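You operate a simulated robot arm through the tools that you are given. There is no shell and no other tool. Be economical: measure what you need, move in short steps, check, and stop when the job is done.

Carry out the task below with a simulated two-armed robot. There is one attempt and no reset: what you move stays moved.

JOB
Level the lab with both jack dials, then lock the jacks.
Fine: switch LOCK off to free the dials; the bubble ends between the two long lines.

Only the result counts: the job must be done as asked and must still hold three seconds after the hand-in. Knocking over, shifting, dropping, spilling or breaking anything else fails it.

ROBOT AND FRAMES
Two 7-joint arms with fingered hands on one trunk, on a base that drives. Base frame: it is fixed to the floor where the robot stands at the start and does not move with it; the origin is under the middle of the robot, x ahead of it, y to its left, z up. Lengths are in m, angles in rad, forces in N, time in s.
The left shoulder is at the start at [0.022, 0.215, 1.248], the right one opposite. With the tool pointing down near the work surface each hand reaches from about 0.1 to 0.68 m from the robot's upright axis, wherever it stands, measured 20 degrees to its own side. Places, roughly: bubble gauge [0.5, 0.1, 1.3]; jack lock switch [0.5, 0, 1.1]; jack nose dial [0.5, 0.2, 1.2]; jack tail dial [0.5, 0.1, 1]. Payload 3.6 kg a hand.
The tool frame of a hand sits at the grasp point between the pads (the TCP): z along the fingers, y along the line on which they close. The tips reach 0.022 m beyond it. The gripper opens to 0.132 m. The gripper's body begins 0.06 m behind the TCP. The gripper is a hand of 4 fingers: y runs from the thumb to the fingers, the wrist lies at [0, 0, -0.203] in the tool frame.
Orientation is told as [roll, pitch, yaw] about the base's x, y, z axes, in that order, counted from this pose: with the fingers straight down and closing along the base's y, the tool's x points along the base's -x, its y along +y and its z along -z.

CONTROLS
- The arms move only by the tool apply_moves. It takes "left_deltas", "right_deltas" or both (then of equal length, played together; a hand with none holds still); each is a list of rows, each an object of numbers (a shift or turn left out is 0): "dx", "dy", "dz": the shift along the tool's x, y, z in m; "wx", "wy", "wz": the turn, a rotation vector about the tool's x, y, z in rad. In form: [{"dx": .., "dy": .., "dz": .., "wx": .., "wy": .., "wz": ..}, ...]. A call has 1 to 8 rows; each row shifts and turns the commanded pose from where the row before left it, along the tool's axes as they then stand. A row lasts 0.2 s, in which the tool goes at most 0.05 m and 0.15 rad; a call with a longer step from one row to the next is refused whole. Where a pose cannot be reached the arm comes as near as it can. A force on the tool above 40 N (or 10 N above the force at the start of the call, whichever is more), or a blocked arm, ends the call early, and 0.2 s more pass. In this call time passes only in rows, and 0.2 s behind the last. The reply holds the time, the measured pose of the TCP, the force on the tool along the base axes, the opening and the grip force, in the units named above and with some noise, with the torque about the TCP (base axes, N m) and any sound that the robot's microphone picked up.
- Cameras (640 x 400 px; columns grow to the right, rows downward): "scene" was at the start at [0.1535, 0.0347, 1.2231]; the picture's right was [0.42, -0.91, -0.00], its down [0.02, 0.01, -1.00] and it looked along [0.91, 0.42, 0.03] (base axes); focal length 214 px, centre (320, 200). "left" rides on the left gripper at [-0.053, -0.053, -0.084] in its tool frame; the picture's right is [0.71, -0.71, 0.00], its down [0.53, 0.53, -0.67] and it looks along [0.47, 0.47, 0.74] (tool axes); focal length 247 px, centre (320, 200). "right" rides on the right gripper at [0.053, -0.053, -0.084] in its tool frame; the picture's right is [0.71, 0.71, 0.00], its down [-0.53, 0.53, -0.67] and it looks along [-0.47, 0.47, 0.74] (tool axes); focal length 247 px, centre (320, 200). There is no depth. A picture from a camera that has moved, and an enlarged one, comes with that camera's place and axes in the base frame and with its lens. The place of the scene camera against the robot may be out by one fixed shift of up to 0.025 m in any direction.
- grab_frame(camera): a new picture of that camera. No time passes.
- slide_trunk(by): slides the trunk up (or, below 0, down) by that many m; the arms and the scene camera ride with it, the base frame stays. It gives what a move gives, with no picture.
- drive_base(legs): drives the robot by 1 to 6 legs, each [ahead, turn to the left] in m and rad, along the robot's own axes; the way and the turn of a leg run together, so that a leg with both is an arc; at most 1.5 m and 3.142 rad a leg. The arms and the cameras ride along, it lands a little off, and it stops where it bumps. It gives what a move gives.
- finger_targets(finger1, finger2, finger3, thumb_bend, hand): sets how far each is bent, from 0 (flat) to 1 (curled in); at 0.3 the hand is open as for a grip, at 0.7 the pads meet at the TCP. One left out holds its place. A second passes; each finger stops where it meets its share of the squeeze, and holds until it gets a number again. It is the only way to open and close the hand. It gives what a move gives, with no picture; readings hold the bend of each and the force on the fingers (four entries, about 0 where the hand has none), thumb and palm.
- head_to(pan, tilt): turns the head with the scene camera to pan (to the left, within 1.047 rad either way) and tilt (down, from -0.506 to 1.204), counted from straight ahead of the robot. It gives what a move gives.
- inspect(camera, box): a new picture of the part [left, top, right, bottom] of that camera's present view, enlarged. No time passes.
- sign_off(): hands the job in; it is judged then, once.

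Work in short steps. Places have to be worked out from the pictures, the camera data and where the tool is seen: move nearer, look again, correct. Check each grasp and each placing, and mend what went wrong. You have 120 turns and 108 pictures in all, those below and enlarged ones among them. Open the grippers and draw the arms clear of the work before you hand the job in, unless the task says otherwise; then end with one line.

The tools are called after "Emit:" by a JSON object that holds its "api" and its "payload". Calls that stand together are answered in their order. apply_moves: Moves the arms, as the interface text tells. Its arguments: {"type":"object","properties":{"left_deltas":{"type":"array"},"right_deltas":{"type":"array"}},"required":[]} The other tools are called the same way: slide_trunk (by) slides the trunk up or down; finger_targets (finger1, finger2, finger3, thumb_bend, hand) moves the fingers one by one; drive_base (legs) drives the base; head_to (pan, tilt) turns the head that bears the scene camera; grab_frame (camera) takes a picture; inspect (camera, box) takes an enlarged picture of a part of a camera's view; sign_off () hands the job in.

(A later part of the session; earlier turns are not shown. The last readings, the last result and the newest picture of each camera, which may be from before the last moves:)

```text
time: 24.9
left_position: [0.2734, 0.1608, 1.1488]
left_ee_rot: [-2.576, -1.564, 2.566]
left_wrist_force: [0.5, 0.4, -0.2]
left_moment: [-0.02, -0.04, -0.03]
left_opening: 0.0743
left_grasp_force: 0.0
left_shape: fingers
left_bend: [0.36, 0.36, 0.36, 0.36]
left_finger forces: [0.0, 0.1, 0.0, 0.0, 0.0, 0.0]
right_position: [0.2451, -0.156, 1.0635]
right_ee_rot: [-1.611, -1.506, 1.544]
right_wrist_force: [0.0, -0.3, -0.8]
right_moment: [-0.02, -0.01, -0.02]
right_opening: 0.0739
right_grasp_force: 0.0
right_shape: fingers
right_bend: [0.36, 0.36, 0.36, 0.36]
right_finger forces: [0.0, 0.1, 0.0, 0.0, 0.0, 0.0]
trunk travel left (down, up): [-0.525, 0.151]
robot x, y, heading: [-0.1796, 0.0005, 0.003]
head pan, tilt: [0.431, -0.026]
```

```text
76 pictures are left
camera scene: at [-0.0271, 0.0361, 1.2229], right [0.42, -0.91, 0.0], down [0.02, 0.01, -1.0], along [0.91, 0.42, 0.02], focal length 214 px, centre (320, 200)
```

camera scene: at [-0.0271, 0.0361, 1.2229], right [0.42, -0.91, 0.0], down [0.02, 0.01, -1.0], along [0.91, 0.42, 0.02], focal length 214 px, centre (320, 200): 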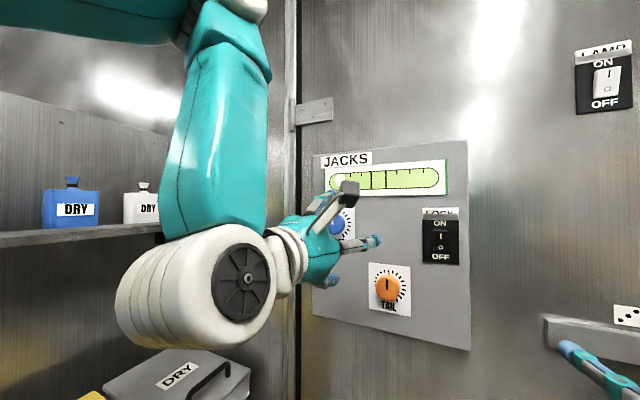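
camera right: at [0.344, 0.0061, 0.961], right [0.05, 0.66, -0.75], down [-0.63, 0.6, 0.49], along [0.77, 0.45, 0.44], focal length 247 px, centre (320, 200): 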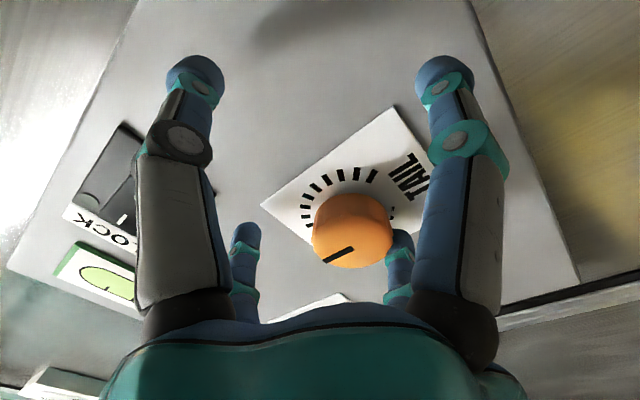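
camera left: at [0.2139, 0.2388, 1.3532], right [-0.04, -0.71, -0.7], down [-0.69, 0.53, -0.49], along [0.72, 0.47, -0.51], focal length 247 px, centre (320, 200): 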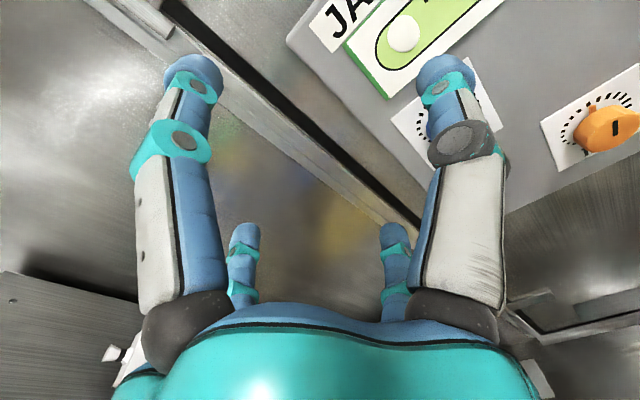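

The reach works now. TAIL is nearer this pose, so I'll line up with it first.

Emit:
{"api": "apply_moves", "payload": {"left_deltas": [{"dx": 0.031, "dy": -0.015, "dz": 0.021}, {"dx": 0.031, "dy": -0.015, "dz": 0.021}, {"dx": 0.031, "dy": -0.015, "dz": 0.021}, {"dx": 0.031, "dy": -0.015, "dz": 0.021}]}}

Emit:
{"api": "grab_frame", "payload": {"camera": "left"}}

Emit:
{"api": "grab_frame", "payload": {"camera": "scene"}}

```text
time: 25.9
left_position: [0.3575, 0.0992, 1.025]
left_ee_rot: [-2.725, -1.565, 2.716]
left_wrist_force: [-0.5, 0.5, 0.4]
left_moment: [-0.01, 0.0, 0.0]
left_opening: 0.0745
left_grasp_force: 0.0
left_shape: fingers
left_bend: [0.36, 0.36, 0.36, 0.36]
left_finger forces: [0.0, 0.1, 0.0, 0.1, 0.0, 0.1]
right_position: [0.245, -0.156, 1.0648]
right_ee_rot: [-1.621, -1.51, 1.552]
right_wrist_force: [-0.2, 0.8, -0.5]
right_moment: [0.01, 0.0, 0.01]
right_opening: 0.0737
right_grasp_force: 0.1
right_shape: fingers
right_bend: [0.36, 0.36, 0.36, 0.36]
right_finger forces: [0.1, 0.0, 0.1, 0.1, 0.0, 0.0]
trunk travel left (down, up): [-0.525, 0.151]
robot x, y, heading: [-0.1779, 0.0012, 0.001]
head pan, tilt: [0.431, -0.026]
```

```text
75 pictures are left
camera left: at [0.2726, 0.0463, 1.0804], right [0.0, -0.71, -0.71], down [-0.66, 0.53, -0.53], along [0.75, 0.47, -0.47], focal length 247 px, centre (320, 200)
```

left: 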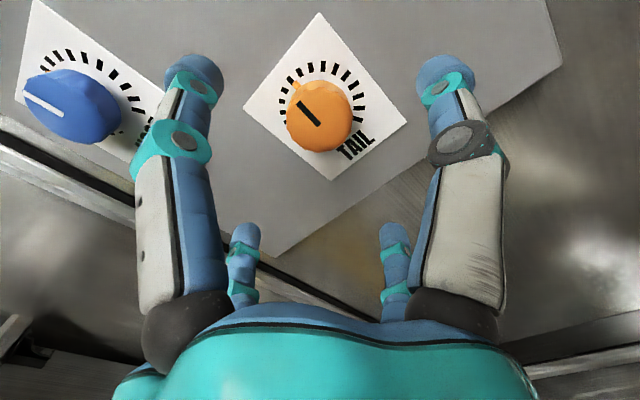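

```text
74 pictures are left
camera scene: at [-0.0276, 0.0346, 1.223], right [0.42, -0.91, 0.0], down [0.02, 0.01, -1.0], along [0.91, 0.42, 0.03], focal length 214 px, centre (320, 200)
```

scene: 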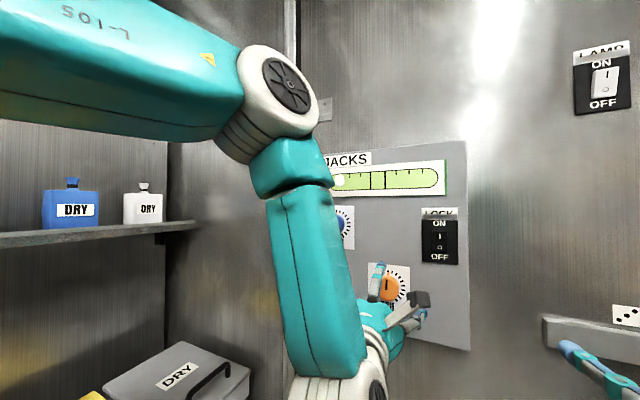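

Aligned on TAIL (knob centre about (0.452, 0.100, 1.027)). Advancing.

Emit:
{"api": "apply_moves", "payload": {"left_deltas": [{"dx": -0.001, "dz": 0.03}, {"dz": 0.03}, {"dz": 0.02}, {"dz": 0.01}]}}

Emit:
{"api": "grab_frame", "payload": {"camera": "left"}}

```text
time: 26.9
left_position: [0.446, 0.0974, 1.0281]
left_ee_rot: [-2.5, -1.568, 2.497]
left_wrist_force: [-1.5, 0.5, 0.4]
left_moment: [0.01, 0.13, 0.03]
left_opening: 0.0743
left_grasp_force: 0.7
left_shape: fingers
left_bend: [0.36, 0.36, 0.36, 0.36]
left_finger forces: [0.0, 0.0, 2.1, 0.0, 0.0, 0.1]
right_position: [0.2435, -0.157, 1.0645]
right_ee_rot: [-1.641, -1.51, 1.573]
right_wrist_force: [-0.4, 0.2, -0.2]
right_moment: [-0.03, 0.0, -0.02]
right_opening: 0.0736
right_grasp_force: 0.1
right_shape: fingers
right_bend: [0.36, 0.36, 0.36, 0.36]
right_finger forces: [0.0, 0.0, 0.1, 0.1, 0.1, 0.1]
trunk travel left (down, up): [-0.525, 0.151]
robot x, y, heading: [-0.1814, 0.0008, 0.0]
head pan, tilt: [0.431, -0.026]
```

```text
73 pictures are left
camera left: at [0.3622, 0.0442, 1.0827], right [0.0, -0.71, -0.71], down [-0.66, 0.53, -0.53], along [0.75, 0.47, -0.47], focal length 247 px, centre (320, 200)
```

left: 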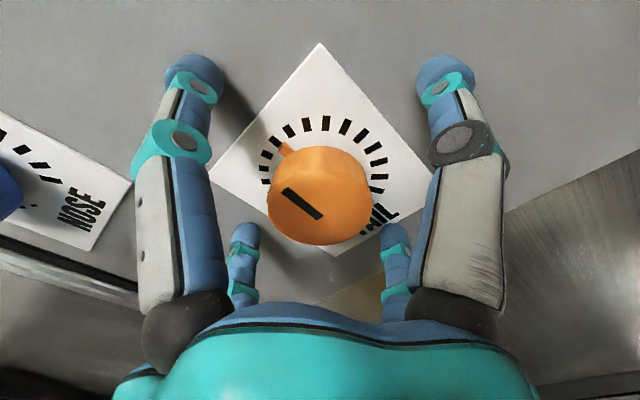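

The TCP is level with the knob face. One finger has light contact; I'll go 6 mm deeper.

Emit:
{"api": "apply_moves", "payload": {"left_deltas": [{"dz": 0.004}, {"dz": 0.004}]}}

Emit:
{"api": "inspect", "payload": {"camera": "left", "box": [160, 50, 480, 300]}}

```text
time: 27.6
left_position: [0.4483, 0.097, 1.0285]
left_ee_rot: [-1.576, -1.57, 1.571]
left_wrist_force: [-33.4, 3.2, -0.3]
left_moment: [0.0, -0.01, 0.22]
left_opening: 0.0746
left_grasp_force: 16.8
left_shape: fingers
left_bend: [0.36, 0.35, 0.35, 0.36]
left_finger forces: [6.6, 11.1, 6.3, 0.1, 9.0, 0.1]
right_position: [0.2403, -0.1563, 1.0666]
right_ee_rot: [-1.707, -1.51, 1.639]
right_wrist_force: [0.7, 0.1, 0.2]
right_moment: [0.0, 0.04, 0.02]
right_opening: 0.0737
right_grasp_force: 0.1
right_shape: fingers
right_bend: [0.36, 0.36, 0.36, 0.36]
right_finger forces: [0.1, 0.1, 0.1, 0.0, 0.1, 0.1]
trunk travel left (down, up): [-0.525, 0.151]
robot x, y, heading: [-0.1832, 0.0005, 0.0]
head pan, tilt: [0.431, -0.026]
```

```text
1.60 times, centred on (320, 175) of left
camera zoom: at [0.3642, 0.0433, 1.0825], right [0.0, -0.71, -0.71], down [-0.67, 0.53, -0.53], along [0.75, 0.47, -0.47], focal length 395 px, centre (320, 240)
```

zoom: 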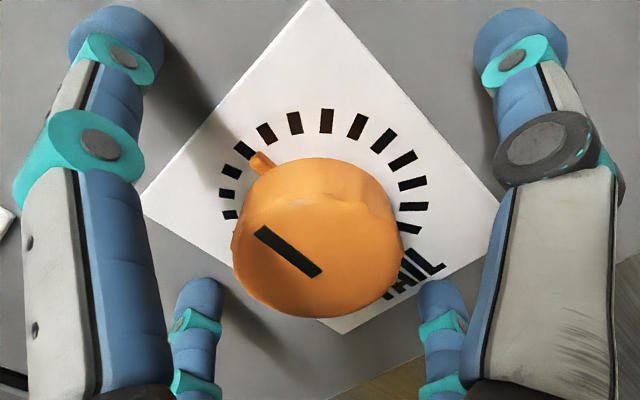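

All tips just met the panel. I'll back off 5 mm and close on the knob.

Emit:
{"api": "apply_moves", "payload": {"left_deltas": [{"dz": -0.005, "dy": 0.002}]}}

Emit:
{"api": "finger_targets", "payload": {"hand": "left", "finger1": 0.6, "finger2": 0.6, "finger3": 0.6, "thumb_bend": 0.6}}

Emit:
{"api": "grab_frame", "payload": {"camera": "left"}}

Emit:
{"api": "inspect", "payload": {"camera": "scene", "box": [310, 140, 470, 240]}}

```text
time: 27.9
left_position: [0.4475, 0.0996, 1.0288]
left_ee_rot: [-2.42, -1.569, 2.416]
left_wrist_force: [-14.1, -3.9, -3.7]
left_moment: [-0.1, 0.37, 0.17]
left_opening: 0.0742
left_grasp_force: 6.6
left_shape: fingers
left_bend: [0.36, 0.35, 0.34, 0.36]
left_finger forces: [2.1, 4.4, 5.7, 0.1, 0.9, 0.0]
right_position: [0.2427, -0.1574, 1.0655]
right_ee_rot: [-1.659, -1.509, 1.589]
right_wrist_force: [-1.1, -0.2, 0.7]
right_moment: [0.05, 0.01, 0.01]
right_opening: 0.0736
right_grasp_force: 0.1
right_shape: fingers
right_bend: [0.36, 0.36, 0.36, 0.36]
right_finger forces: [0.1, 0.1, 0.1, 0.1, 0.0, 0.0]
trunk travel left (down, up): [-0.525, 0.151]
robot x, y, heading: [-0.1846, 0.0001, -0.002]
head pan, tilt: [0.431, -0.026]
```

```text
time: 28.9
left_position: [0.4427, 0.0972, 1.0299]
left_ee_rot: [-2.843, -1.568, 2.835]
left_wrist_force: [-37.7, -5.7, 0.3]
left_moment: [-0.22, 0.15, -0.02]
left_opening: 0.0366
left_grasp_force: 24.5
left_shape: fingers
left_bend: [0.52, 0.47, 0.41, 0.53]
left_finger forces: [16.6, 8.3, 12.6, 0.0, 10.9, 0.1]
right_position: [0.2386, -0.1571, 1.0664]
right_ee_rot: [-1.718, -1.51, 1.648]
right_wrist_force: [0.2, 1.3, 0.1]
right_moment: [-0.02, 0.01, 0.04]
right_opening: 0.0739
right_grasp_force: 0.1
right_shape: fingers
right_bend: [0.36, 0.36, 0.36, 0.36]
right_finger forces: [0.1, 0.0, 0.0, 0.0, 0.0, 0.0]
trunk travel left (down, up): [-0.525, 0.151]
robot x, y, heading: [-0.1801, 0.0007, 0.001]
head pan, tilt: [0.431, -0.026]
```

```text
71 pictures are left
camera left: at [0.359, 0.0441, 1.0844], right [0.0, -0.71, -0.71], down [-0.66, 0.53, -0.53], along [0.75, 0.47, -0.47], focal length 247 px, centre (320, 200)
```

left: 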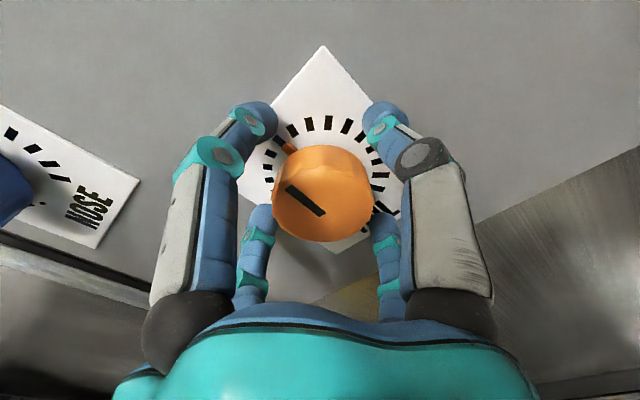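

```text
4.00 times, centred on (390, 190) of scene
camera zoom: at [-0.0341, 0.0341, 1.224], right [0.42, -0.91, 0.0], down [0.03, 0.01, -1.0], along [0.91, 0.42, 0.03], focal length 858 px, centre (40, 240)
```

zoom: 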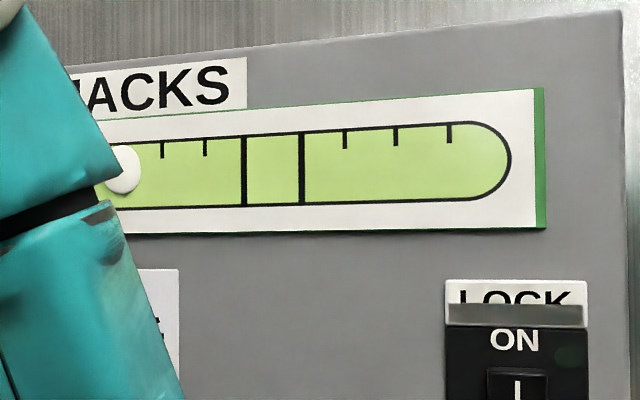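

Closing pushes the tips into the panel, so I'll back off 7 mm with the grip held, then tighten.

Emit:
{"api": "apply_moves", "payload": {"left_deltas": [{"dz": -0.004, "dy": 0.001}, {"dz": -0.003, "dy": 0.001}]}}

Emit:
{"api": "finger_targets", "payload": {"hand": "left", "finger1": 0.62, "finger2": 0.62, "finger3": 0.62, "thumb_bend": 0.62}}

Emit:
{"api": "grab_frame", "payload": {"camera": "left"}}

```text
time: 29.6
left_position: [0.4428, 0.1008, 1.0307]
left_ee_rot: [-3.069, -1.565, 3.067]
left_wrist_force: [-9.2, -9.8, -1.2]
left_moment: [0.08, 0.46, -0.26]
left_opening: 0.038
left_grasp_force: 16.3
left_shape: fingers
left_bend: [0.52, 0.48, 0.43, 0.52]
left_finger forces: [6.9, 5.5, 8.8, 0.1, 11.0, 0.0]
right_position: [0.244, -0.1583, 1.0645]
right_ee_rot: [-1.65, -1.511, 1.579]
right_wrist_force: [0.1, -0.1, -0.1]
right_moment: [0.0, -0.01, 0.0]
right_opening: 0.0738
right_grasp_force: 0.1
right_shape: fingers
right_bend: [0.36, 0.36, 0.36, 0.36]
right_finger forces: [0.1, 0.0, 0.1, 0.1, 0.0, 0.1]
trunk travel left (down, up): [-0.525, 0.151]
robot x, y, heading: [-0.1777, 0.0004, 0.001]
head pan, tilt: [0.431, -0.026]
```

```text
time: 30.6
left_position: [0.442, 0.1013, 1.0309]
left_ee_rot: [-2.924, -1.564, 2.921]
left_wrist_force: [-6.6, -6.9, 6.2]
left_moment: [0.0, 0.41, -0.17]
left_opening: 0.0385
left_grasp_force: 17.7
left_shape: fingers
left_bend: [0.53, 0.49, 0.46, 0.52]
left_finger forces: [6.2, 6.2, 10.8, 0.0, 11.5, 0.0]
right_position: [0.2423, -0.1568, 1.0644]
right_ee_rot: [-1.653, -1.509, 1.584]
right_wrist_force: [0.5, 0.5, -1.1]
right_moment: [0.01, -0.02, 0.02]
right_opening: 0.0739
right_grasp_force: 0.0
right_shape: fingers
right_bend: [0.36, 0.36, 0.36, 0.36]
right_finger forces: [0.0, 0.0, 0.1, 0.1, 0.0, 0.0]
trunk travel left (down, up): [-0.525, 0.151]
robot x, y, heading: [-0.1804, -0.0011, 0.001]
head pan, tilt: [0.431, -0.026]
```

```text
69 pictures are left
camera left: at [0.3575, 0.0467, 1.0843], right [0.0, -0.71, -0.71], down [-0.66, 0.53, -0.53], along [0.75, 0.47, -0.47], focal length 247 px, centre (320, 200)
```

left: 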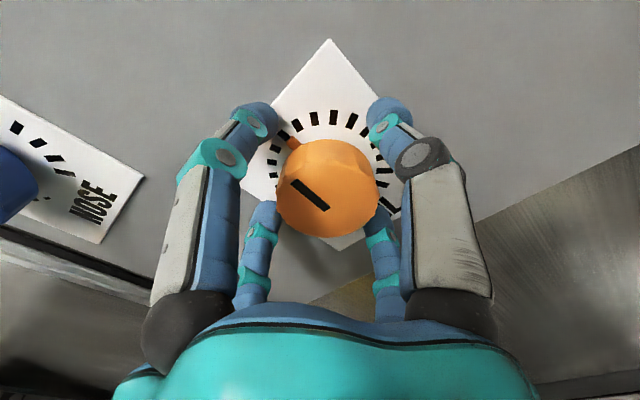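

Gripped on all four fingers. I'll test a small clockwise turn of about 0.3 rad and watch the bubble.

Emit:
{"api": "apply_moves", "payload": {"left_deltas": [{"wz": 0.1}, {"wz": 0.1}, {"wz": 0.1}]}}

Emit:
{"api": "grab_frame", "payload": {"camera": "left"}}

Emit:
{"api": "inspect", "payload": {"camera": "scene", "box": [310, 140, 470, 240]}}

```text
time: 31.4
left_position: [0.442, 0.1017, 1.0301]
left_ee_rot: [1.592, -1.27, -1.592]
left_wrist_force: [-5.5, -0.7, 8.1]
left_moment: [-0.31, -0.12, -0.03]
left_opening: 0.0336
left_grasp_force: 12.2
left_shape: fingers
left_bend: [0.52, 0.57, 0.52, 0.57]
left_finger forces: [9.5, 1.0, 5.2, 0.0, 7.6, 0.0]
right_position: [0.242, -0.1569, 1.0648]
right_ee_rot: [-1.656, -1.511, 1.587]
right_wrist_force: [-0.8, -0.2, -0.8]
right_moment: [0.01, 0.01, -0.04]
right_opening: 0.0736
right_grasp_force: 0.1
right_shape: fingers
right_bend: [0.36, 0.36, 0.36, 0.36]
right_finger forces: [0.0, 0.0, 0.0, 0.0, 0.0, 0.0]
trunk travel left (down, up): [-0.525, 0.151]
robot x, y, heading: [-0.1805, -0.0031, -0.001]
head pan, tilt: [0.431, -0.026]
```

```text
68 pictures are left
camera left: at [0.3573, 0.0338, 1.066], right [0.01, -0.47, -0.88], down [-0.67, 0.66, -0.35], along [0.75, 0.59, -0.31], focal length 247 px, centre (320, 200)
```

left: 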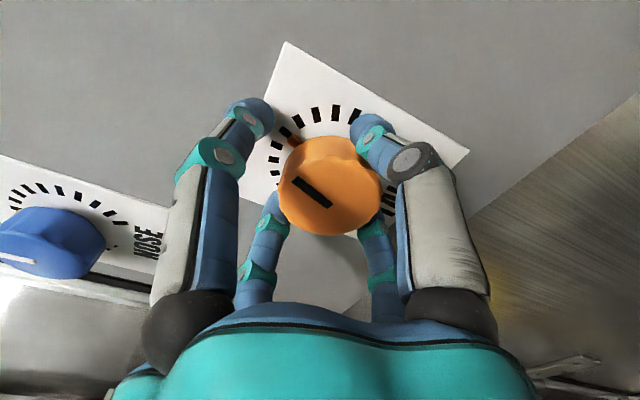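

```text
4.00 times, centred on (390, 190) of scene
camera zoom: at [-0.0299, 0.0344, 1.2234], right [0.42, -0.91, 0.0], down [0.03, 0.01, -1.0], along [0.91, 0.42, 0.03], focal length 858 px, centre (40, 240)
```

zoom: 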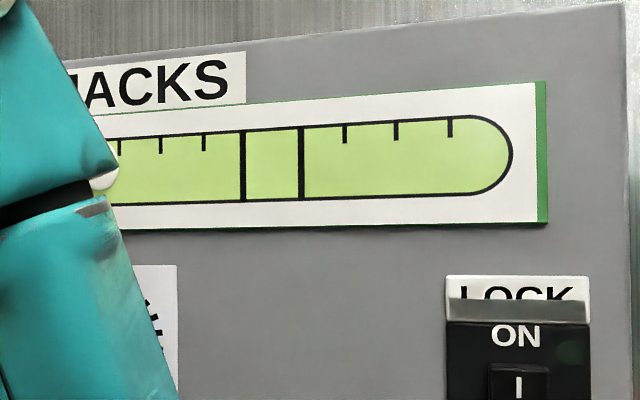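

Clockwise moves the bubble left, which is the wrong way. I'll turn counter-clockwise.

Emit:
{"api": "apply_moves", "payload": {"left_deltas": [{"wz": -0.12}, {"wz": -0.12}, {"wz": -0.12}, {"wz": -0.12}, {"wz": -0.12}]}}

Emit:
{"api": "grab_frame", "payload": {"camera": "left"}}

Emit:
{"api": "inspect", "payload": {"camera": "scene", "box": [310, 140, 470, 240]}}

```text
time: 32.5
left_position: [0.4412, 0.1007, 1.0299]
left_ee_rot: [-1.591, -1.267, 1.589]
left_wrist_force: [-3.1, -2.4, 10.9]
left_moment: [0.38, -0.24, 0.08]
left_opening: 0.0319
left_grasp_force: 11.1
left_shape: fingers
left_bend: [0.52, 0.55, 0.52, 0.59]
left_finger forces: [9.8, 6.6, 2.1, 0.1, 3.7, 0.0]
right_position: [0.2428, -0.1581, 1.0655]
right_ee_rot: [-1.656, -1.509, 1.587]
right_wrist_force: [0.1, 0.0, 0.6]
right_moment: [-0.01, 0.0, -0.01]
right_opening: 0.0737
right_grasp_force: 0.2
right_shape: fingers
right_bend: [0.36, 0.36, 0.36, 0.36]
right_finger forces: [0.1, 0.1, 0.0, 0.0, 0.0, 0.0]
trunk travel left (down, up): [-0.525, 0.151]
robot x, y, heading: [-0.1825, -0.0002, 0.002]
head pan, tilt: [0.431, -0.026]
```

```text
66 pictures are left
camera left: at [0.3571, 0.0651, 1.0974], right [0.0, -0.89, -0.46], down [-0.66, 0.34, -0.66], along [0.75, 0.31, -0.59], focal length 247 px, centre (320, 200)
```

left: 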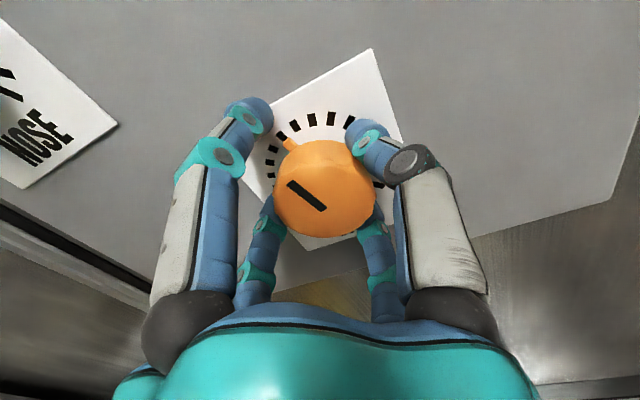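

```text
4.00 times, centred on (390, 190) of scene
camera zoom: at [-0.0298, 0.0342, 1.2234], right [0.42, -0.91, 0.0], down [0.03, 0.01, -1.0], along [0.91, 0.42, 0.03], focal length 858 px, centre (40, 240)
```

zoom: 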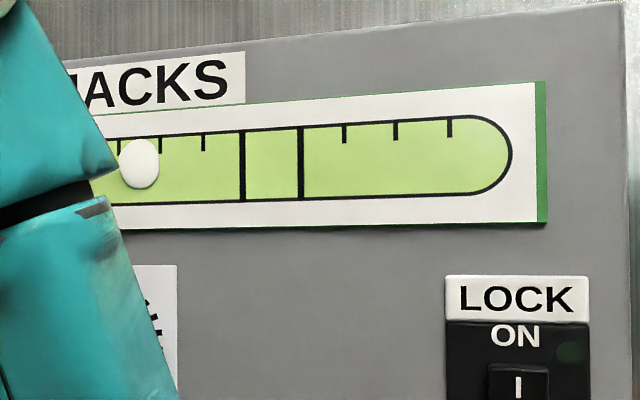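

Counter-clockwise moves the bubble right, about 58 zoomed px/rad. I'll continue.

Emit:
{"api": "apply_moves", "payload": {"left_deltas": [{"wz": -0.12}, {"wz": -0.12}, {"wz": -0.12}, {"wz": -0.12}, {"wz": -0.12}]}}

Emit:
{"api": "grab_frame", "payload": {"camera": "left"}}

Emit:
{"api": "inspect", "payload": {"camera": "scene", "box": [310, 140, 470, 240]}}

```text
time: 33.8
left_position: [0.4412, 0.1016, 1.0277]
left_ee_rot: [-1.572, -0.665, 1.574]
left_wrist_force: [-3.9, 5.5, 6.1]
left_moment: [0.06, -0.05, 0.2]
left_opening: 0.022
left_grasp_force: 7.2
left_shape: fingers
left_bend: [0.58, 0.55, 0.53, 0.58]
left_finger forces: [2.7, 6.8, 0.2, 0.1, 4.2, 0.0]
right_position: [0.2429, -0.1557, 1.0651]
right_ee_rot: [-1.645, -1.512, 1.578]
right_wrist_force: [-0.3, 0.1, -0.5]
right_moment: [0.01, 0.0, 0.02]
right_opening: 0.0738
right_grasp_force: 0.1
right_shape: fingers
right_bend: [0.36, 0.36, 0.36, 0.36]
right_finger forces: [0.0, 0.0, 0.0, 0.0, 0.0, 0.1]
trunk travel left (down, up): [-0.525, 0.151]
robot x, y, heading: [-0.1843, -0.0023, 0.003]
head pan, tilt: [0.431, -0.026]
```

```text
64 pictures are left
camera left: at [0.3574, 0.1105, 1.1037], right [0.0, -0.99, 0.12], down [-0.67, -0.09, -0.74], along [0.74, -0.08, -0.66], focal length 247 px, centre (320, 200)
```

left: 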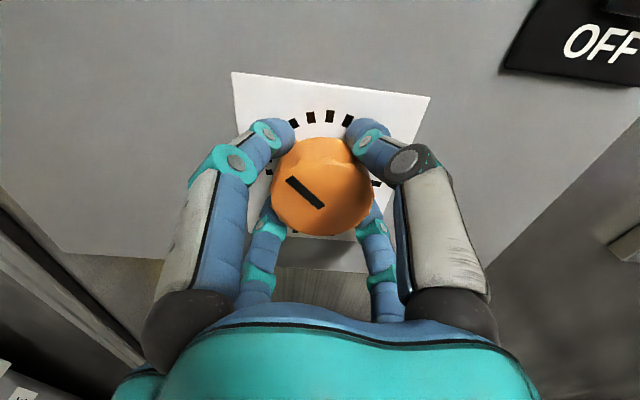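

```text
4.00 times, centred on (390, 190) of scene
camera zoom: at [-0.0292, 0.0353, 1.2232], right [0.42, -0.91, 0.0], down [0.02, 0.01, -1.0], along [0.91, 0.42, 0.03], focal length 858 px, centre (40, 240)
```

zoom: 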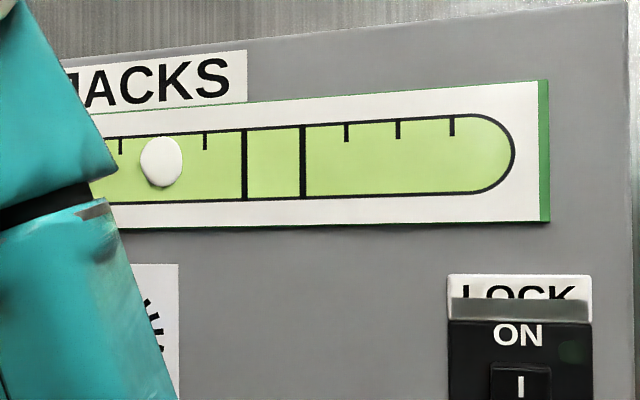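

Bubble at 162, target about 273. Still moving, so I'll continue counter-clockwise.

Emit:
{"api": "apply_moves", "payload": {"left_deltas": [{"wz": -0.13}, {"wz": -0.13}, {"wz": -0.13}, {"wz": -0.13}, {"wz": -0.13}]}}

Emit:
{"api": "grab_frame", "payload": {"camera": "left"}}

Emit:
{"api": "inspect", "payload": {"camera": "scene", "box": [310, 140, 470, 240]}}

```text
time: 35.0
left_position: [0.4415, 0.1022, 1.0271]
left_ee_rot: [-1.57, -0.014, 1.569]
left_wrist_force: [-6.3, 8.0, -0.4]
left_moment: [0.1, 0.2, 0.21]
left_opening: 0.0222
left_grasp_force: 8.7
left_shape: fingers
left_bend: [0.57, 0.55, 0.53, 0.59]
left_finger forces: [3.9, 10.0, 0.1, 0.1, 3.5, 0.0]
right_position: [0.2441, -0.1556, 1.0651]
right_ee_rot: [-1.645, -1.509, 1.577]
right_wrist_force: [0.6, 1.2, 0.6]
right_moment: [-0.03, -0.02, 0.01]
right_opening: 0.0738
right_grasp_force: 0.0
right_shape: fingers
right_bend: [0.36, 0.36, 0.36, 0.36]
right_finger forces: [0.1, 0.1, 0.0, 0.0, 0.0, 0.0]
trunk travel left (down, up): [-0.525, 0.151]
robot x, y, heading: [-0.1793, -0.0025, 0.0]
head pan, tilt: [0.431, -0.026]
```

```text
62 pictures are left
camera left: at [0.3575, 0.1543, 1.083], right [0.0, -0.72, 0.7], down [-0.67, -0.52, -0.53], along [0.74, -0.47, -0.48], focal length 247 px, centre (320, 200)
```

left: 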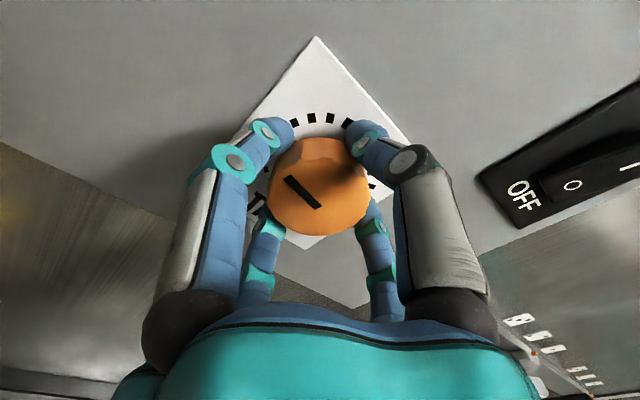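

```text
4.00 times, centred on (390, 190) of scene
camera zoom: at [-0.0291, 0.0359, 1.2232], right [0.42, -0.91, 0.0], down [0.02, 0.01, -1.0], along [0.91, 0.42, 0.03], focal length 858 px, centre (40, 240)
```

zoom: 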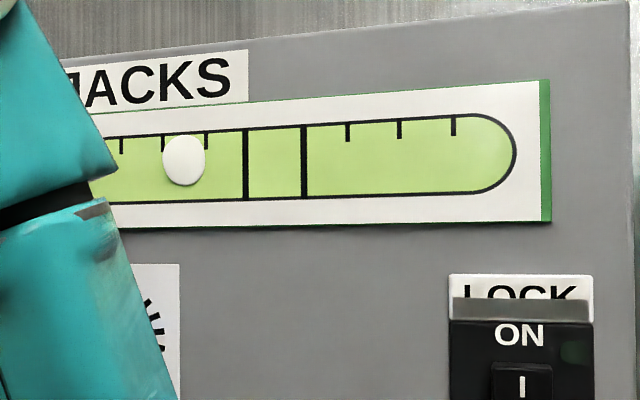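

Bubble at 183. Continuing.

Emit:
{"api": "apply_moves", "payload": {"left_deltas": [{"wz": -0.13}, {"wz": -0.13}, {"wz": -0.13}, {"wz": -0.13}, {"wz": -0.13}]}}

Emit:
{"api": "grab_frame", "payload": {"camera": "left"}}

Emit:
{"api": "inspect", "payload": {"camera": "scene", "box": [310, 140, 470, 240]}}

```text
time: 35.8
left_position: [0.4428, 0.0738, 1.0348]
left_ee_rot: [-1.552, 0.337, 1.611]
left_wrist_force: [-19.8, 22.9, -1.5]
left_moment: [-0.04, -0.3, -0.41]
left_opening: 0.0439
left_grasp_force: 21.4
left_shape: fingers
left_bend: [0.41, 0.59, 0.51, 0.62]
left_finger forces: [21.0, 5.1, 14.9, 0.0, 2.4, 0.1]
left hand out of reach, approached as far as the arm can: row 2, 3, 4
right_position: [0.2415, -0.1558, 1.0658]
right_ee_rot: [-1.673, -1.507, 1.607]
right_wrist_force: [0.8, -0.7, 0.7]
right_moment: [-0.03, 0.0, 0.03]
right_opening: 0.0739
right_grasp_force: 0.0
right_shape: fingers
right_bend: [0.36, 0.36, 0.36, 0.36]
right_finger forces: [0.0, 0.1, 0.0, 0.0, 0.0, 0.1]
trunk travel left (down, up): [-0.525, 0.151]
robot x, y, heading: [-0.1808, 0.0031, -0.001]
head pan, tilt: [0.431, -0.026]
stopped in row 4 (left hand): the force on the tool passed its limit at 48 N (the readings are from after the stop); the commanded pose is now the measured one
```

```text
60 pictures are left
camera left: at [0.3577, 0.1386, 1.0708], right [0.03, -0.43, 0.9], down [-0.65, -0.69, -0.31], along [0.76, -0.58, -0.3], focal length 247 px, centre (320, 200)
```

left: 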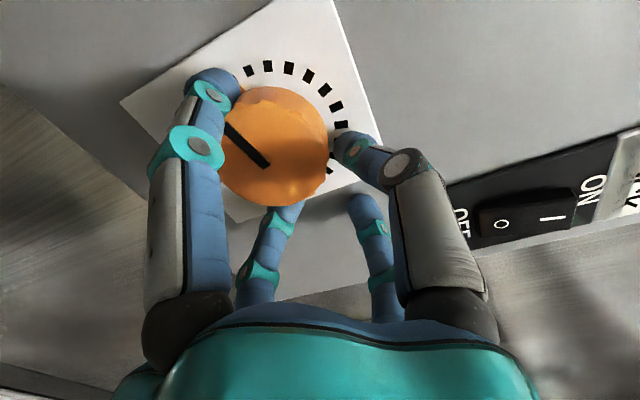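

```text
4.00 times, centred on (390, 190) of scene
camera zoom: at [-0.0316, 0.0371, 1.2235], right [0.42, -0.91, 0.0], down [0.03, 0.01, -1.0], along [0.91, 0.42, 0.03], focal length 858 px, centre (40, 240)
```

zoom: 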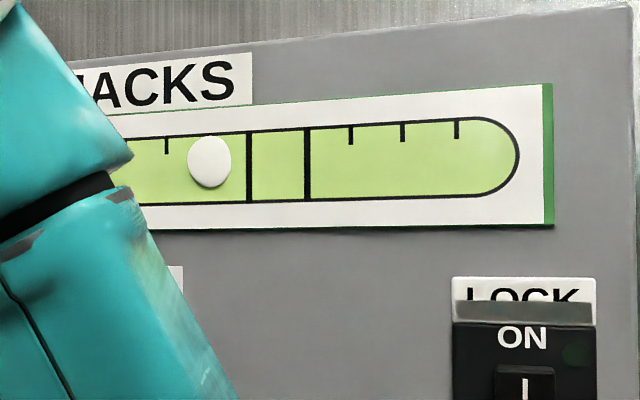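

The wrist reached its limit and the hand shifted. The bubble is at 209 and needs about 278. I'll release, back off, and look at the dial.

Emit:
{"api": "finger_targets", "payload": {"hand": "left", "finger1": 0.36, "finger2": 0.36, "finger3": 0.36, "thumb_bend": 0.36}}

Emit:
{"api": "apply_moves", "payload": {"left_deltas": [{"dz": -0.02}, {"dz": -0.04}, {"dz": -0.03}, {"wz": 0.14}, {"wz": 0.14}, {"wz": 0.14}, {"wz": 0.14}, {"wz": 0.14}]}}

Emit:
{"api": "grab_frame", "payload": {"camera": "left"}}

Emit:
{"api": "grab_frame", "payload": {"camera": "scene"}}

```text
time: 36.8
left_position: [0.4458, 0.0678, 1.037]
left_ee_rot: [-1.556, 0.339, 1.599]
left_wrist_force: [-3.4, 1.4, -0.3]
left_moment: [-0.01, 0.0, 0.04]
left_opening: 0.0775
left_grasp_force: 2.0
left_shape: fingers
left_bend: [0.33, 0.36, 0.35, 0.36]
left_finger forces: [2.8, 0.1, 0.7, 0.1, 0.1, 0.0]
right_position: [0.244, -0.1571, 1.0664]
right_ee_rot: [-1.637, -1.509, 1.569]
right_wrist_force: [-0.6, -0.2, 0.2]
right_moment: [-0.04, -0.01, 0.03]
right_opening: 0.0739
right_grasp_force: 0.1
right_shape: fingers
right_bend: [0.36, 0.36, 0.36, 0.36]
right_finger forces: [0.0, 0.1, 0.0, 0.1, 0.1, 0.0]
trunk travel left (down, up): [-0.525, 0.151]
robot x, y, heading: [-0.1794, -0.0001, 0.002]
head pan, tilt: [0.431, -0.026]
```

```text
time: 38.6
left_position: [0.3572, 0.0666, 1.0376]
left_ee_rot: [-1.554, -0.364, 1.589]
left_wrist_force: [0.6, 0.2, -0.4]
left_moment: [0.01, 0.02, 0.01]
left_opening: 0.0743
left_grasp_force: 0.0
left_shape: fingers
left_bend: [0.36, 0.36, 0.36, 0.36]
left_finger forces: [0.0, 0.1, 0.0, 0.0, 0.0, 0.1]
right_position: [0.244, -0.1565, 1.0643]
right_ee_rot: [-1.627, -1.509, 1.56]
right_wrist_force: [-0.2, 0.2, 1.0]
right_moment: [0.0, 0.01, 0.02]
right_opening: 0.074
right_grasp_force: 0.1
right_shape: fingers
right_bend: [0.36, 0.36, 0.36, 0.36]
right_finger forces: [0.0, 0.0, 0.0, 0.0, 0.0, 0.1]
trunk travel left (down, up): [-0.525, 0.151]
robot x, y, heading: [-0.1822, 0.0034, 0.005]
head pan, tilt: [0.431, -0.026]
```

```text
58 pictures are left
camera left: at [0.2734, 0.0941, 1.109], right [0.03, -0.91, 0.41], down [-0.67, -0.32, -0.67], along [0.74, -0.26, -0.62], focal length 247 px, centre (320, 200)
```

left: 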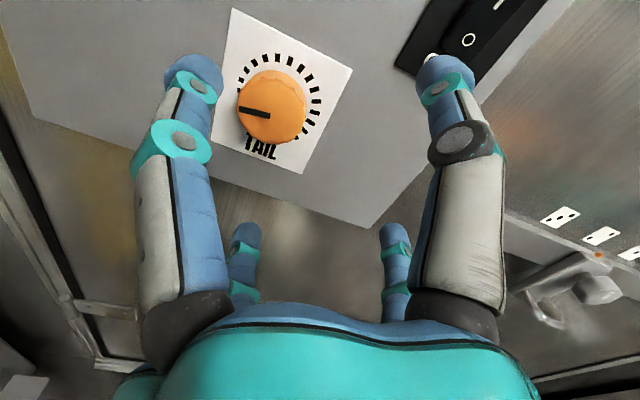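

```text
57 pictures are left
camera scene: at [-0.0281, 0.0348, 1.2231], right [0.42, -0.91, 0.0], down [0.02, 0.01, -1.0], along [0.91, 0.42, 0.03], focal length 214 px, centre (320, 200)
```

scene: 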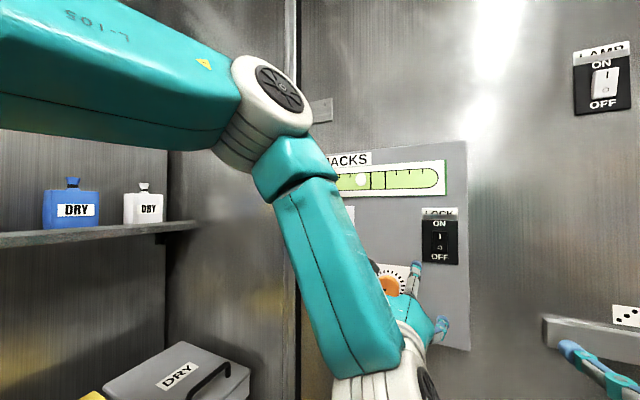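

TAIL has gone about 2 rad counter-clockwise, near the low end of its scale, so I'll do the rest with NOSE. First I'll unwind the wrist while clear of the panel.

Emit:
{"api": "apply_moves", "payload": {"left_deltas": [{"wz": 0.15}, {"wz": 0.15}, {"wz": 0.15}, {"wz": 0.15}, {"wz": 0.15}, {"wz": 0.15}, {"wz": 0.15}, {"wz": 0.15}]}}

Emit:
{"api": "apply_moves", "payload": {"left_deltas": [{"dx": -0.03, "dy": 0.035}, {"dx": -0.03, "dy": 0.035}, {"dx": -0.03, "dy": 0.035}, {"dx": -0.03, "dy": 0.035}, {"dy": 0.014}]}}

Emit:
{"api": "grab_frame", "payload": {"camera": "left"}}

Emit:
{"api": "grab_frame", "payload": {"camera": "scene"}}

```text
time: 40.4
left_position: [0.3562, 0.0653, 1.0372]
left_ee_rot: [-0.409, -1.552, 0.432]
left_wrist_force: [-0.9, 0.7, 0.4]
left_moment: [-0.05, 0.02, 0.0]
left_opening: 0.0741
left_grasp_force: 0.1
left_shape: fingers
left_bend: [0.36, 0.36, 0.36, 0.36]
left_finger forces: [0.0, 0.1, 0.0, 0.0, 0.1, 0.0]
right_position: [0.2443, -0.1566, 1.0655]
right_ee_rot: [-1.632, -1.51, 1.563]
right_wrist_force: [0.2, -0.4, -0.1]
right_moment: [0.0, 0.0, 0.02]
right_opening: 0.0739
right_grasp_force: 0.1
right_shape: fingers
right_bend: [0.36, 0.36, 0.36, 0.36]
right_finger forces: [0.1, 0.0, 0.0, 0.0, 0.1, 0.1]
trunk travel left (down, up): [-0.525, 0.151]
robot x, y, heading: [-0.1788, 0.0014, 0.001]
head pan, tilt: [0.431, -0.026]
```

```text
time: 41.6
left_position: [0.3467, 0.1756, 1.163]
left_ee_rot: [-0.488, -1.55, 0.515]
left_wrist_force: [0.7, -0.7, 0.8]
left_moment: [0.04, 0.03, 0.0]
left_opening: 0.0746
left_grasp_force: 0.1
left_shape: fingers
left_bend: [0.36, 0.36, 0.36, 0.36]
left_finger forces: [0.0, 0.1, 0.0, 0.0, 0.0, 0.0]
left hand out of reach, approached as far as the arm can: row 3, 4, 5
right_position: [0.2435, -0.1576, 1.065]
right_ee_rot: [-1.622, -1.508, 1.555]
right_wrist_force: [0.2, 0.8, -0.3]
right_moment: [0.01, 0.0, 0.04]
right_opening: 0.0741
right_grasp_force: 0.0
right_shape: fingers
right_bend: [0.36, 0.36, 0.36, 0.36]
right_finger forces: [0.0, 0.0, 0.0, 0.0, 0.1, 0.0]
trunk travel left (down, up): [-0.525, 0.151]
robot x, y, heading: [-0.1794, 0.0007, 0.003]
head pan, tilt: [0.431, -0.026]
```

```text
56 pictures are left
camera left: at [0.2655, 0.1195, 1.2194], right [0.01, -0.71, -0.7], down [-0.69, 0.5, -0.52], along [0.72, 0.49, -0.49], focal length 247 px, centre (320, 200)
```

left: 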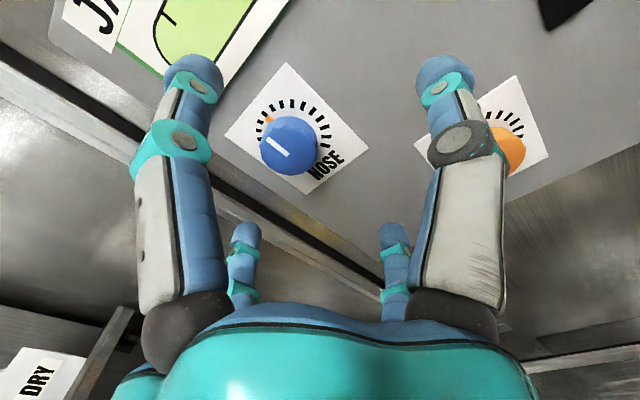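

```text
55 pictures are left
camera scene: at [-0.0277, 0.0347, 1.223], right [0.42, -0.91, 0.0], down [0.02, 0.01, -1.0], along [0.91, 0.42, 0.03], focal length 214 px, centre (320, 200)
```

scene: 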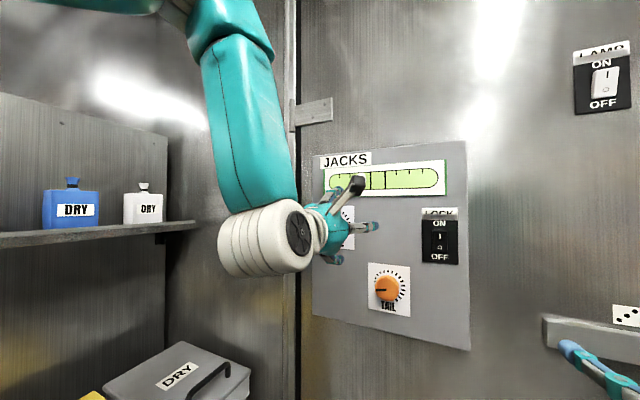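

The arm limits again at y≈0.176. TAIL worked with the shoulder about 0.22 m above the hand, so I'll back off and raise the trunk 0.13 m to copy that geometry.

Emit:
{"api": "apply_moves", "payload": {"left_deltas": [{"dz": -0.03, "dx": 0.02}, {"dx": 0.04}, {"dx": 0.04}]}}

Emit:
{"api": "slide_trunk", "payload": {"by": 0.13}}

Emit:
{"api": "apply_moves", "payload": {"left_deltas": [{"dx": 0.01, "dy": 0.02}, {"dx": 0.01, "dy": 0.02}, {"dx": 0.01, "dy": 0.02, "wy": -0.02}]}}

Emit:
{"api": "grab_frame", "payload": {"camera": "left"}}

Emit:
{"api": "grab_frame", "payload": {"camera": "scene"}}

```text
time: 42.4
left_position: [0.3127, 0.167, 1.0645]
left_ee_rot: [-0.536, -1.55, 0.564]
left_wrist_force: [-0.6, 0.0, 0.1]
left_moment: [0.06, 0.01, 0.0]
left_opening: 0.0744
left_grasp_force: 0.1
left_shape: fingers
left_bend: [0.36, 0.36, 0.36, 0.36]
left_finger forces: [0.0, 0.1, 0.0, 0.0, 0.1, 0.0]
left hand out of reach, approached as far as the arm can: row 3
right_position: [0.2449, -0.1564, 1.0651]
right_ee_rot: [-1.622, -1.51, 1.554]
right_wrist_force: [0.5, 0.0, 0.4]
right_moment: [0.01, -0.01, 0.02]
right_opening: 0.0738
right_grasp_force: 0.1
right_shape: fingers
right_bend: [0.36, 0.36, 0.36, 0.36]
right_finger forces: [0.0, 0.1, 0.0, 0.0, 0.0, 0.0]
trunk travel left (down, up): [-0.525, 0.151]
robot x, y, heading: [-0.1814, -0.0019, 0.001]
head pan, tilt: [0.431, -0.026]
```

```text
time: 44.0
left_position: [0.312, 0.1669, 1.1936]
left_ee_rot: [-0.526, -1.551, 0.554]
left_wrist_force: [-1.1, 0.2, -0.5]
left_moment: [0.0, -0.02, -0.02]
left_opening: 0.0744
left_grasp_force: 0.1
left_shape: fingers
left_bend: [0.36, 0.36, 0.36, 0.36]
left_finger forces: [0.1, 0.1, 0.0, 0.0, 0.0, 0.1]
right_position: [0.2434, -0.1569, 1.194]
right_ee_rot: [-1.63, -1.509, 1.562]
right_wrist_force: [0.2, 0.2, 0.0]
right_moment: [-0.02, 0.07, -0.04]
right_opening: 0.0737
right_grasp_force: 0.0
right_shape: fingers
right_bend: [0.36, 0.36, 0.36, 0.36]
right_finger forces: [0.0, 0.0, 0.1, 0.0, 0.1, 0.0]
trunk travel left (down, up): [-0.655, 0.021]
robot x, y, heading: [-0.1862, 0.0003, 0.001]
head pan, tilt: [0.431, -0.026]
```

```text
time: 44.8
left_position: [0.294, 0.1686, 1.1784]
left_ee_rot: [-1.73, -1.56, 1.762]
left_wrist_force: [0.7, -0.2, -0.1]
left_moment: [0.02, 0.0, 0.0]
left_opening: 0.0743
left_grasp_force: 0.0
left_shape: fingers
left_bend: [0.36, 0.36, 0.36, 0.36]
left_finger forces: [0.1, 0.0, 0.1, 0.0, 0.0, 0.0]
left hand out of reach, approached as far as the arm can: row 1, 2, 3
right_position: [0.2441, -0.1557, 1.1953]
right_ee_rot: [-1.628, -1.51, 1.561]
right_wrist_force: [0.2, -0.9, 0.0]
right_moment: [0.02, 0.0, 0.03]
right_opening: 0.074
right_grasp_force: 0.0
right_shape: fingers
right_bend: [0.36, 0.36, 0.36, 0.36]
right_finger forces: [0.0, 0.0, 0.1, 0.0, 0.0, 0.0]
trunk travel left (down, up): [-0.655, 0.021]
robot x, y, heading: [-0.1801, 0.0011, 0.001]
head pan, tilt: [0.431, -0.026]
```

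```text
54 pictures are left
camera left: at [0.212, 0.1121, 1.2336], right [0.02, -0.71, -0.7], down [-0.68, 0.5, -0.53], along [0.73, 0.49, -0.48], focal length 247 px, centre (320, 200)
```

left: 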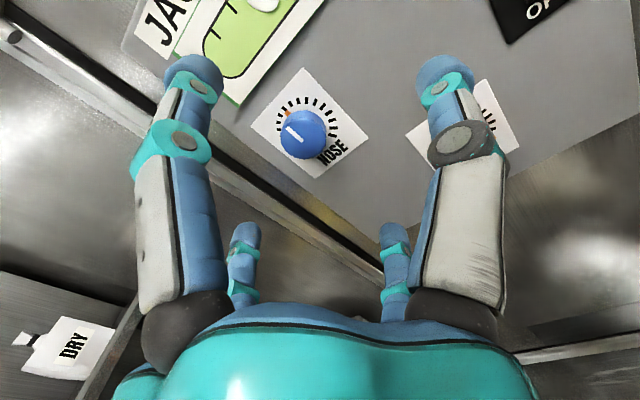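

```text
53 pictures are left
camera scene: at [-0.0283, 0.0349, 1.3536], right [0.42, -0.91, 0.0], down [0.02, 0.01, -1.0], along [0.91, 0.42, 0.03], focal length 214 px, centre (320, 200)
```

scene: 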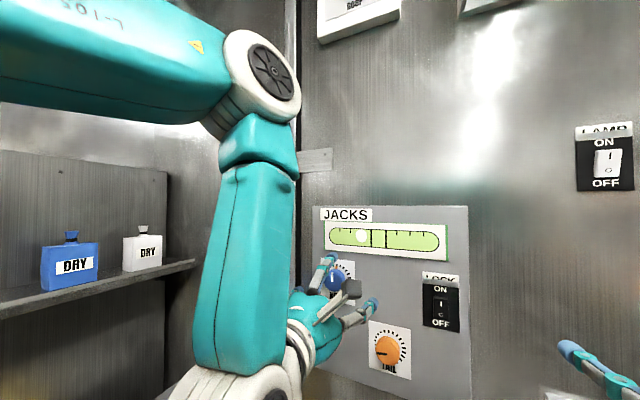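

The arm still limits in y when folded. I'll re-station the base about 0.09 m left and 0.08 m back, swinging the hands away from the wall. The bottles (y≈0.86) and the bench are well clear.

Emit:
{"api": "drive_base", "payload": {"legs": [[0, -0.45], [-0.2, 0], [0, 0.45], [0.1, 0]]}}

Emit:
{"api": "apply_moves", "payload": {"left_deltas": [{"dz": 0.04}, {"dz": 0.03}, {"dz": 0.03, "dx": 0.015}]}}

Emit:
{"api": "grab_frame", "payload": {"camera": "left"}}

Emit:
{"api": "grab_frame", "payload": {"camera": "scene"}}

```text
time: 49.8
left_position: [0.2126, 0.2582, 1.1787]
left_ee_rot: [-1.535, -1.56, 1.569]
left_wrist_force: [0.1, 0.2, 1.1]
left_moment: [0.0, -0.02, 0.0]
left_opening: 0.0743
left_grasp_force: 0.0
left_shape: fingers
left_bend: [0.36, 0.36, 0.36, 0.36]
left_finger forces: [0.0, 0.0, 0.1, 0.0, 0.0, 0.1]
right_position: [0.1644, -0.0675, 1.1952]
right_ee_rot: [-1.618, -1.508, 1.551]
right_wrist_force: [0.6, 0.1, -0.6]
right_moment: [0.02, 0.02, -0.01]
right_opening: 0.0739
right_grasp_force: 0.1
right_shape: fingers
right_bend: [0.36, 0.36, 0.36, 0.36]
right_finger forces: [0.0, 0.0, 0.0, 0.1, 0.0, 0.0]
trunk travel left (down, up): [-0.655, 0.021]
robot x, y, heading: [-0.2629, 0.0823, 0.005]
head pan, tilt: [0.431, -0.026]
```

```text
time: 50.6
left_position: [0.3041, 0.2314, 1.1733]
left_ee_rot: [-1.406, -1.562, 1.45]
left_wrist_force: [1.2, 0.1, 0.4]
left_moment: [0.0, -0.02, -0.01]
left_opening: 0.0744
left_grasp_force: 0.1
left_shape: fingers
left_bend: [0.36, 0.36, 0.36, 0.36]
left_finger forces: [0.0, 0.0, 0.1, 0.1, 0.0, 0.0]
left hand out of reach, approached as far as the arm can: row 1, 2, 3
right_position: [0.1631, -0.0707, 1.1951]
right_ee_rot: [-1.631, -1.509, 1.561]
right_wrist_force: [-0.6, 0.3, 0.1]
right_moment: [0.02, 0.04, 0.02]
right_opening: 0.0738
right_grasp_force: 0.0
right_shape: fingers
right_bend: [0.36, 0.36, 0.36, 0.36]
right_finger forces: [0.0, 0.0, 0.0, 0.0, 0.0, 0.0]
trunk travel left (down, up): [-0.655, 0.021]
robot x, y, heading: [-0.2622, 0.0848, 0.008]
head pan, tilt: [0.431, -0.026]
```

```text
52 pictures are left
camera left: at [0.2228, 0.1727, 1.228], right [0.03, -0.71, -0.7], down [-0.69, 0.49, -0.53], along [0.72, 0.5, -0.48], focal length 247 px, centre (320, 200)
```

left: 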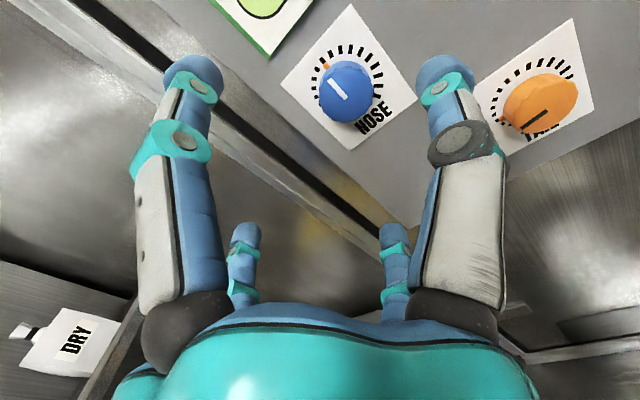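

```text
51 pictures are left
camera scene: at [-0.1103, 0.1201, 1.3535], right [0.42, -0.91, 0.0], down [0.02, 0.01, -1.0], along [0.91, 0.42, 0.03], focal length 214 px, centre (320, 200)
```

scene: 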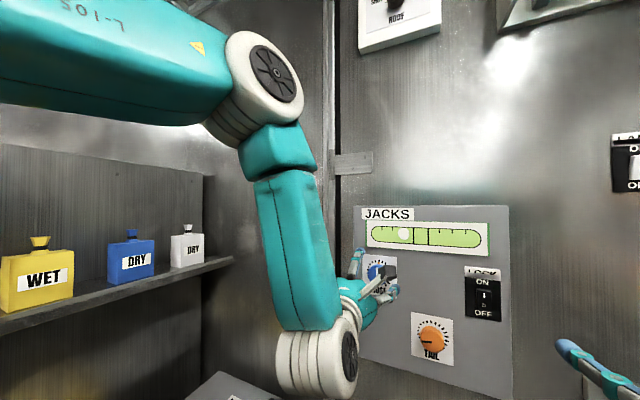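

It's still sliding along a joint limit. The four-finger grasp works at any roll, so I'll roll the hand −0.8 to free the wrist, then try moving left and forward.

Emit:
{"api": "apply_moves", "payload": {"left_deltas": [{"wz": -0.14}, {"wz": -0.14}, {"wz": -0.14}, {"wz": -0.14}, {"wz": -0.14}, {"wz": -0.1}, {"dz": 0.03}, {"dz": 0.02}]}}

Emit:
{"api": "grab_frame", "payload": {"camera": "left"}}

```text
time: 52.4
left_position: [0.3508, 0.2207, 1.1762]
left_ee_rot: [-1.567, -0.761, 1.612]
left_wrist_force: [-0.1, -0.1, 0.1]
left_moment: [0.01, 0.02, -0.01]
left_opening: 0.0744
left_grasp_force: 0.1
left_shape: fingers
left_bend: [0.36, 0.36, 0.36, 0.36]
left_finger forces: [0.0, 0.0, 0.0, 0.0, 0.1, 0.0]
left hand out of reach, approached as far as the arm can: row 7, 8
right_position: [0.1626, -0.0692, 1.1963]
right_ee_rot: [-1.632, -1.51, 1.565]
right_wrist_force: [0.1, 0.2, -0.2]
right_moment: [-0.01, -0.01, -0.01]
right_opening: 0.0736
right_grasp_force: 0.0
right_shape: fingers
right_bend: [0.36, 0.36, 0.36, 0.36]
right_finger forces: [0.0, 0.0, 0.0, 0.0, 0.1, 0.0]
trunk travel left (down, up): [-0.655, 0.021]
robot x, y, heading: [-0.2665, 0.0877, 0.002]
head pan, tilt: [0.431, -0.026]
```

```text
50 pictures are left
camera left: at [0.2669, 0.2174, 1.2524], right [0.04, -1.0, 0.02], down [-0.67, -0.05, -0.74], along [0.74, 0.02, -0.67], focal length 247 px, centre (320, 200)
```

left: 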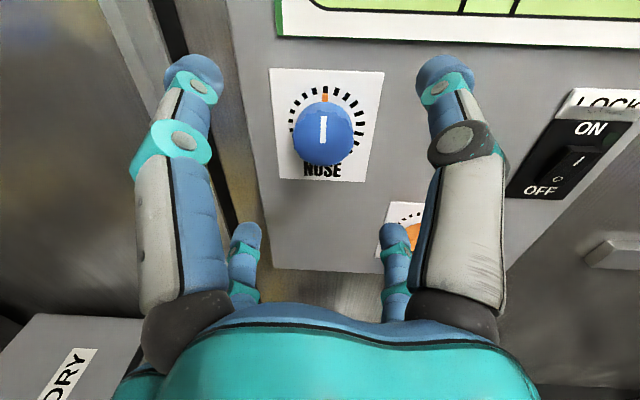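

The nose knob is at (0.447, 0.2215, 1.160) and the hand is almost aligned with it. I'll drop 16 mm and advance.

Emit:
{"api": "apply_moves", "payload": {"left_deltas": [{"dx": 0.011, "dy": 0.012}, {"dz": 0.025}, {"dz": 0.025}, {"dz": 0.02}]}}

Emit:
{"api": "grab_frame", "payload": {"camera": "left"}}

```text
time: 53.4
left_position: [0.4175, 0.207, 1.1659]
left_ee_rot: [-1.569, -0.761, 1.612]
left_wrist_force: [-0.1, -1.3, -0.1]
left_moment: [-0.02, 0.0, 0.0]
left_opening: 0.0744
left_grasp_force: 0.0
left_shape: fingers
left_bend: [0.36, 0.36, 0.36, 0.36]
left_finger forces: [0.0, 0.0, 0.0, 0.0, 0.0, 0.1]
left hand out of reach, approached as far as the arm can: row 1, 2, 3
right_position: [0.1628, -0.0686, 1.1955]
right_ee_rot: [-1.628, -1.51, 1.56]
right_wrist_force: [0.1, 0.0, 0.2]
right_moment: [0.02, -0.01, 0.02]
right_opening: 0.0737
right_grasp_force: 0.0
right_shape: fingers
right_bend: [0.36, 0.36, 0.36, 0.36]
right_finger forces: [0.0, 0.0, 0.0, 0.0, 0.1, 0.0]
trunk travel left (down, up): [-0.655, 0.021]
robot x, y, heading: [-0.2645, 0.0858, 0.005]
head pan, tilt: [0.431, -0.026]
```

```text
49 pictures are left
camera left: at [0.3352, 0.2036, 1.2425], right [0.05, -1.0, 0.02], down [-0.67, -0.05, -0.74], along [0.74, 0.02, -0.67], focal length 247 px, centre (320, 200)
```

left: 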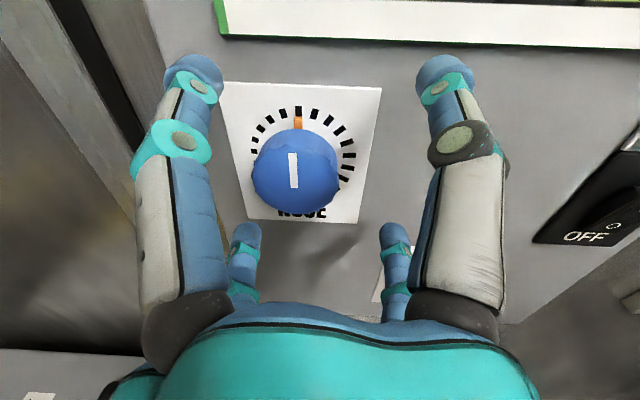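

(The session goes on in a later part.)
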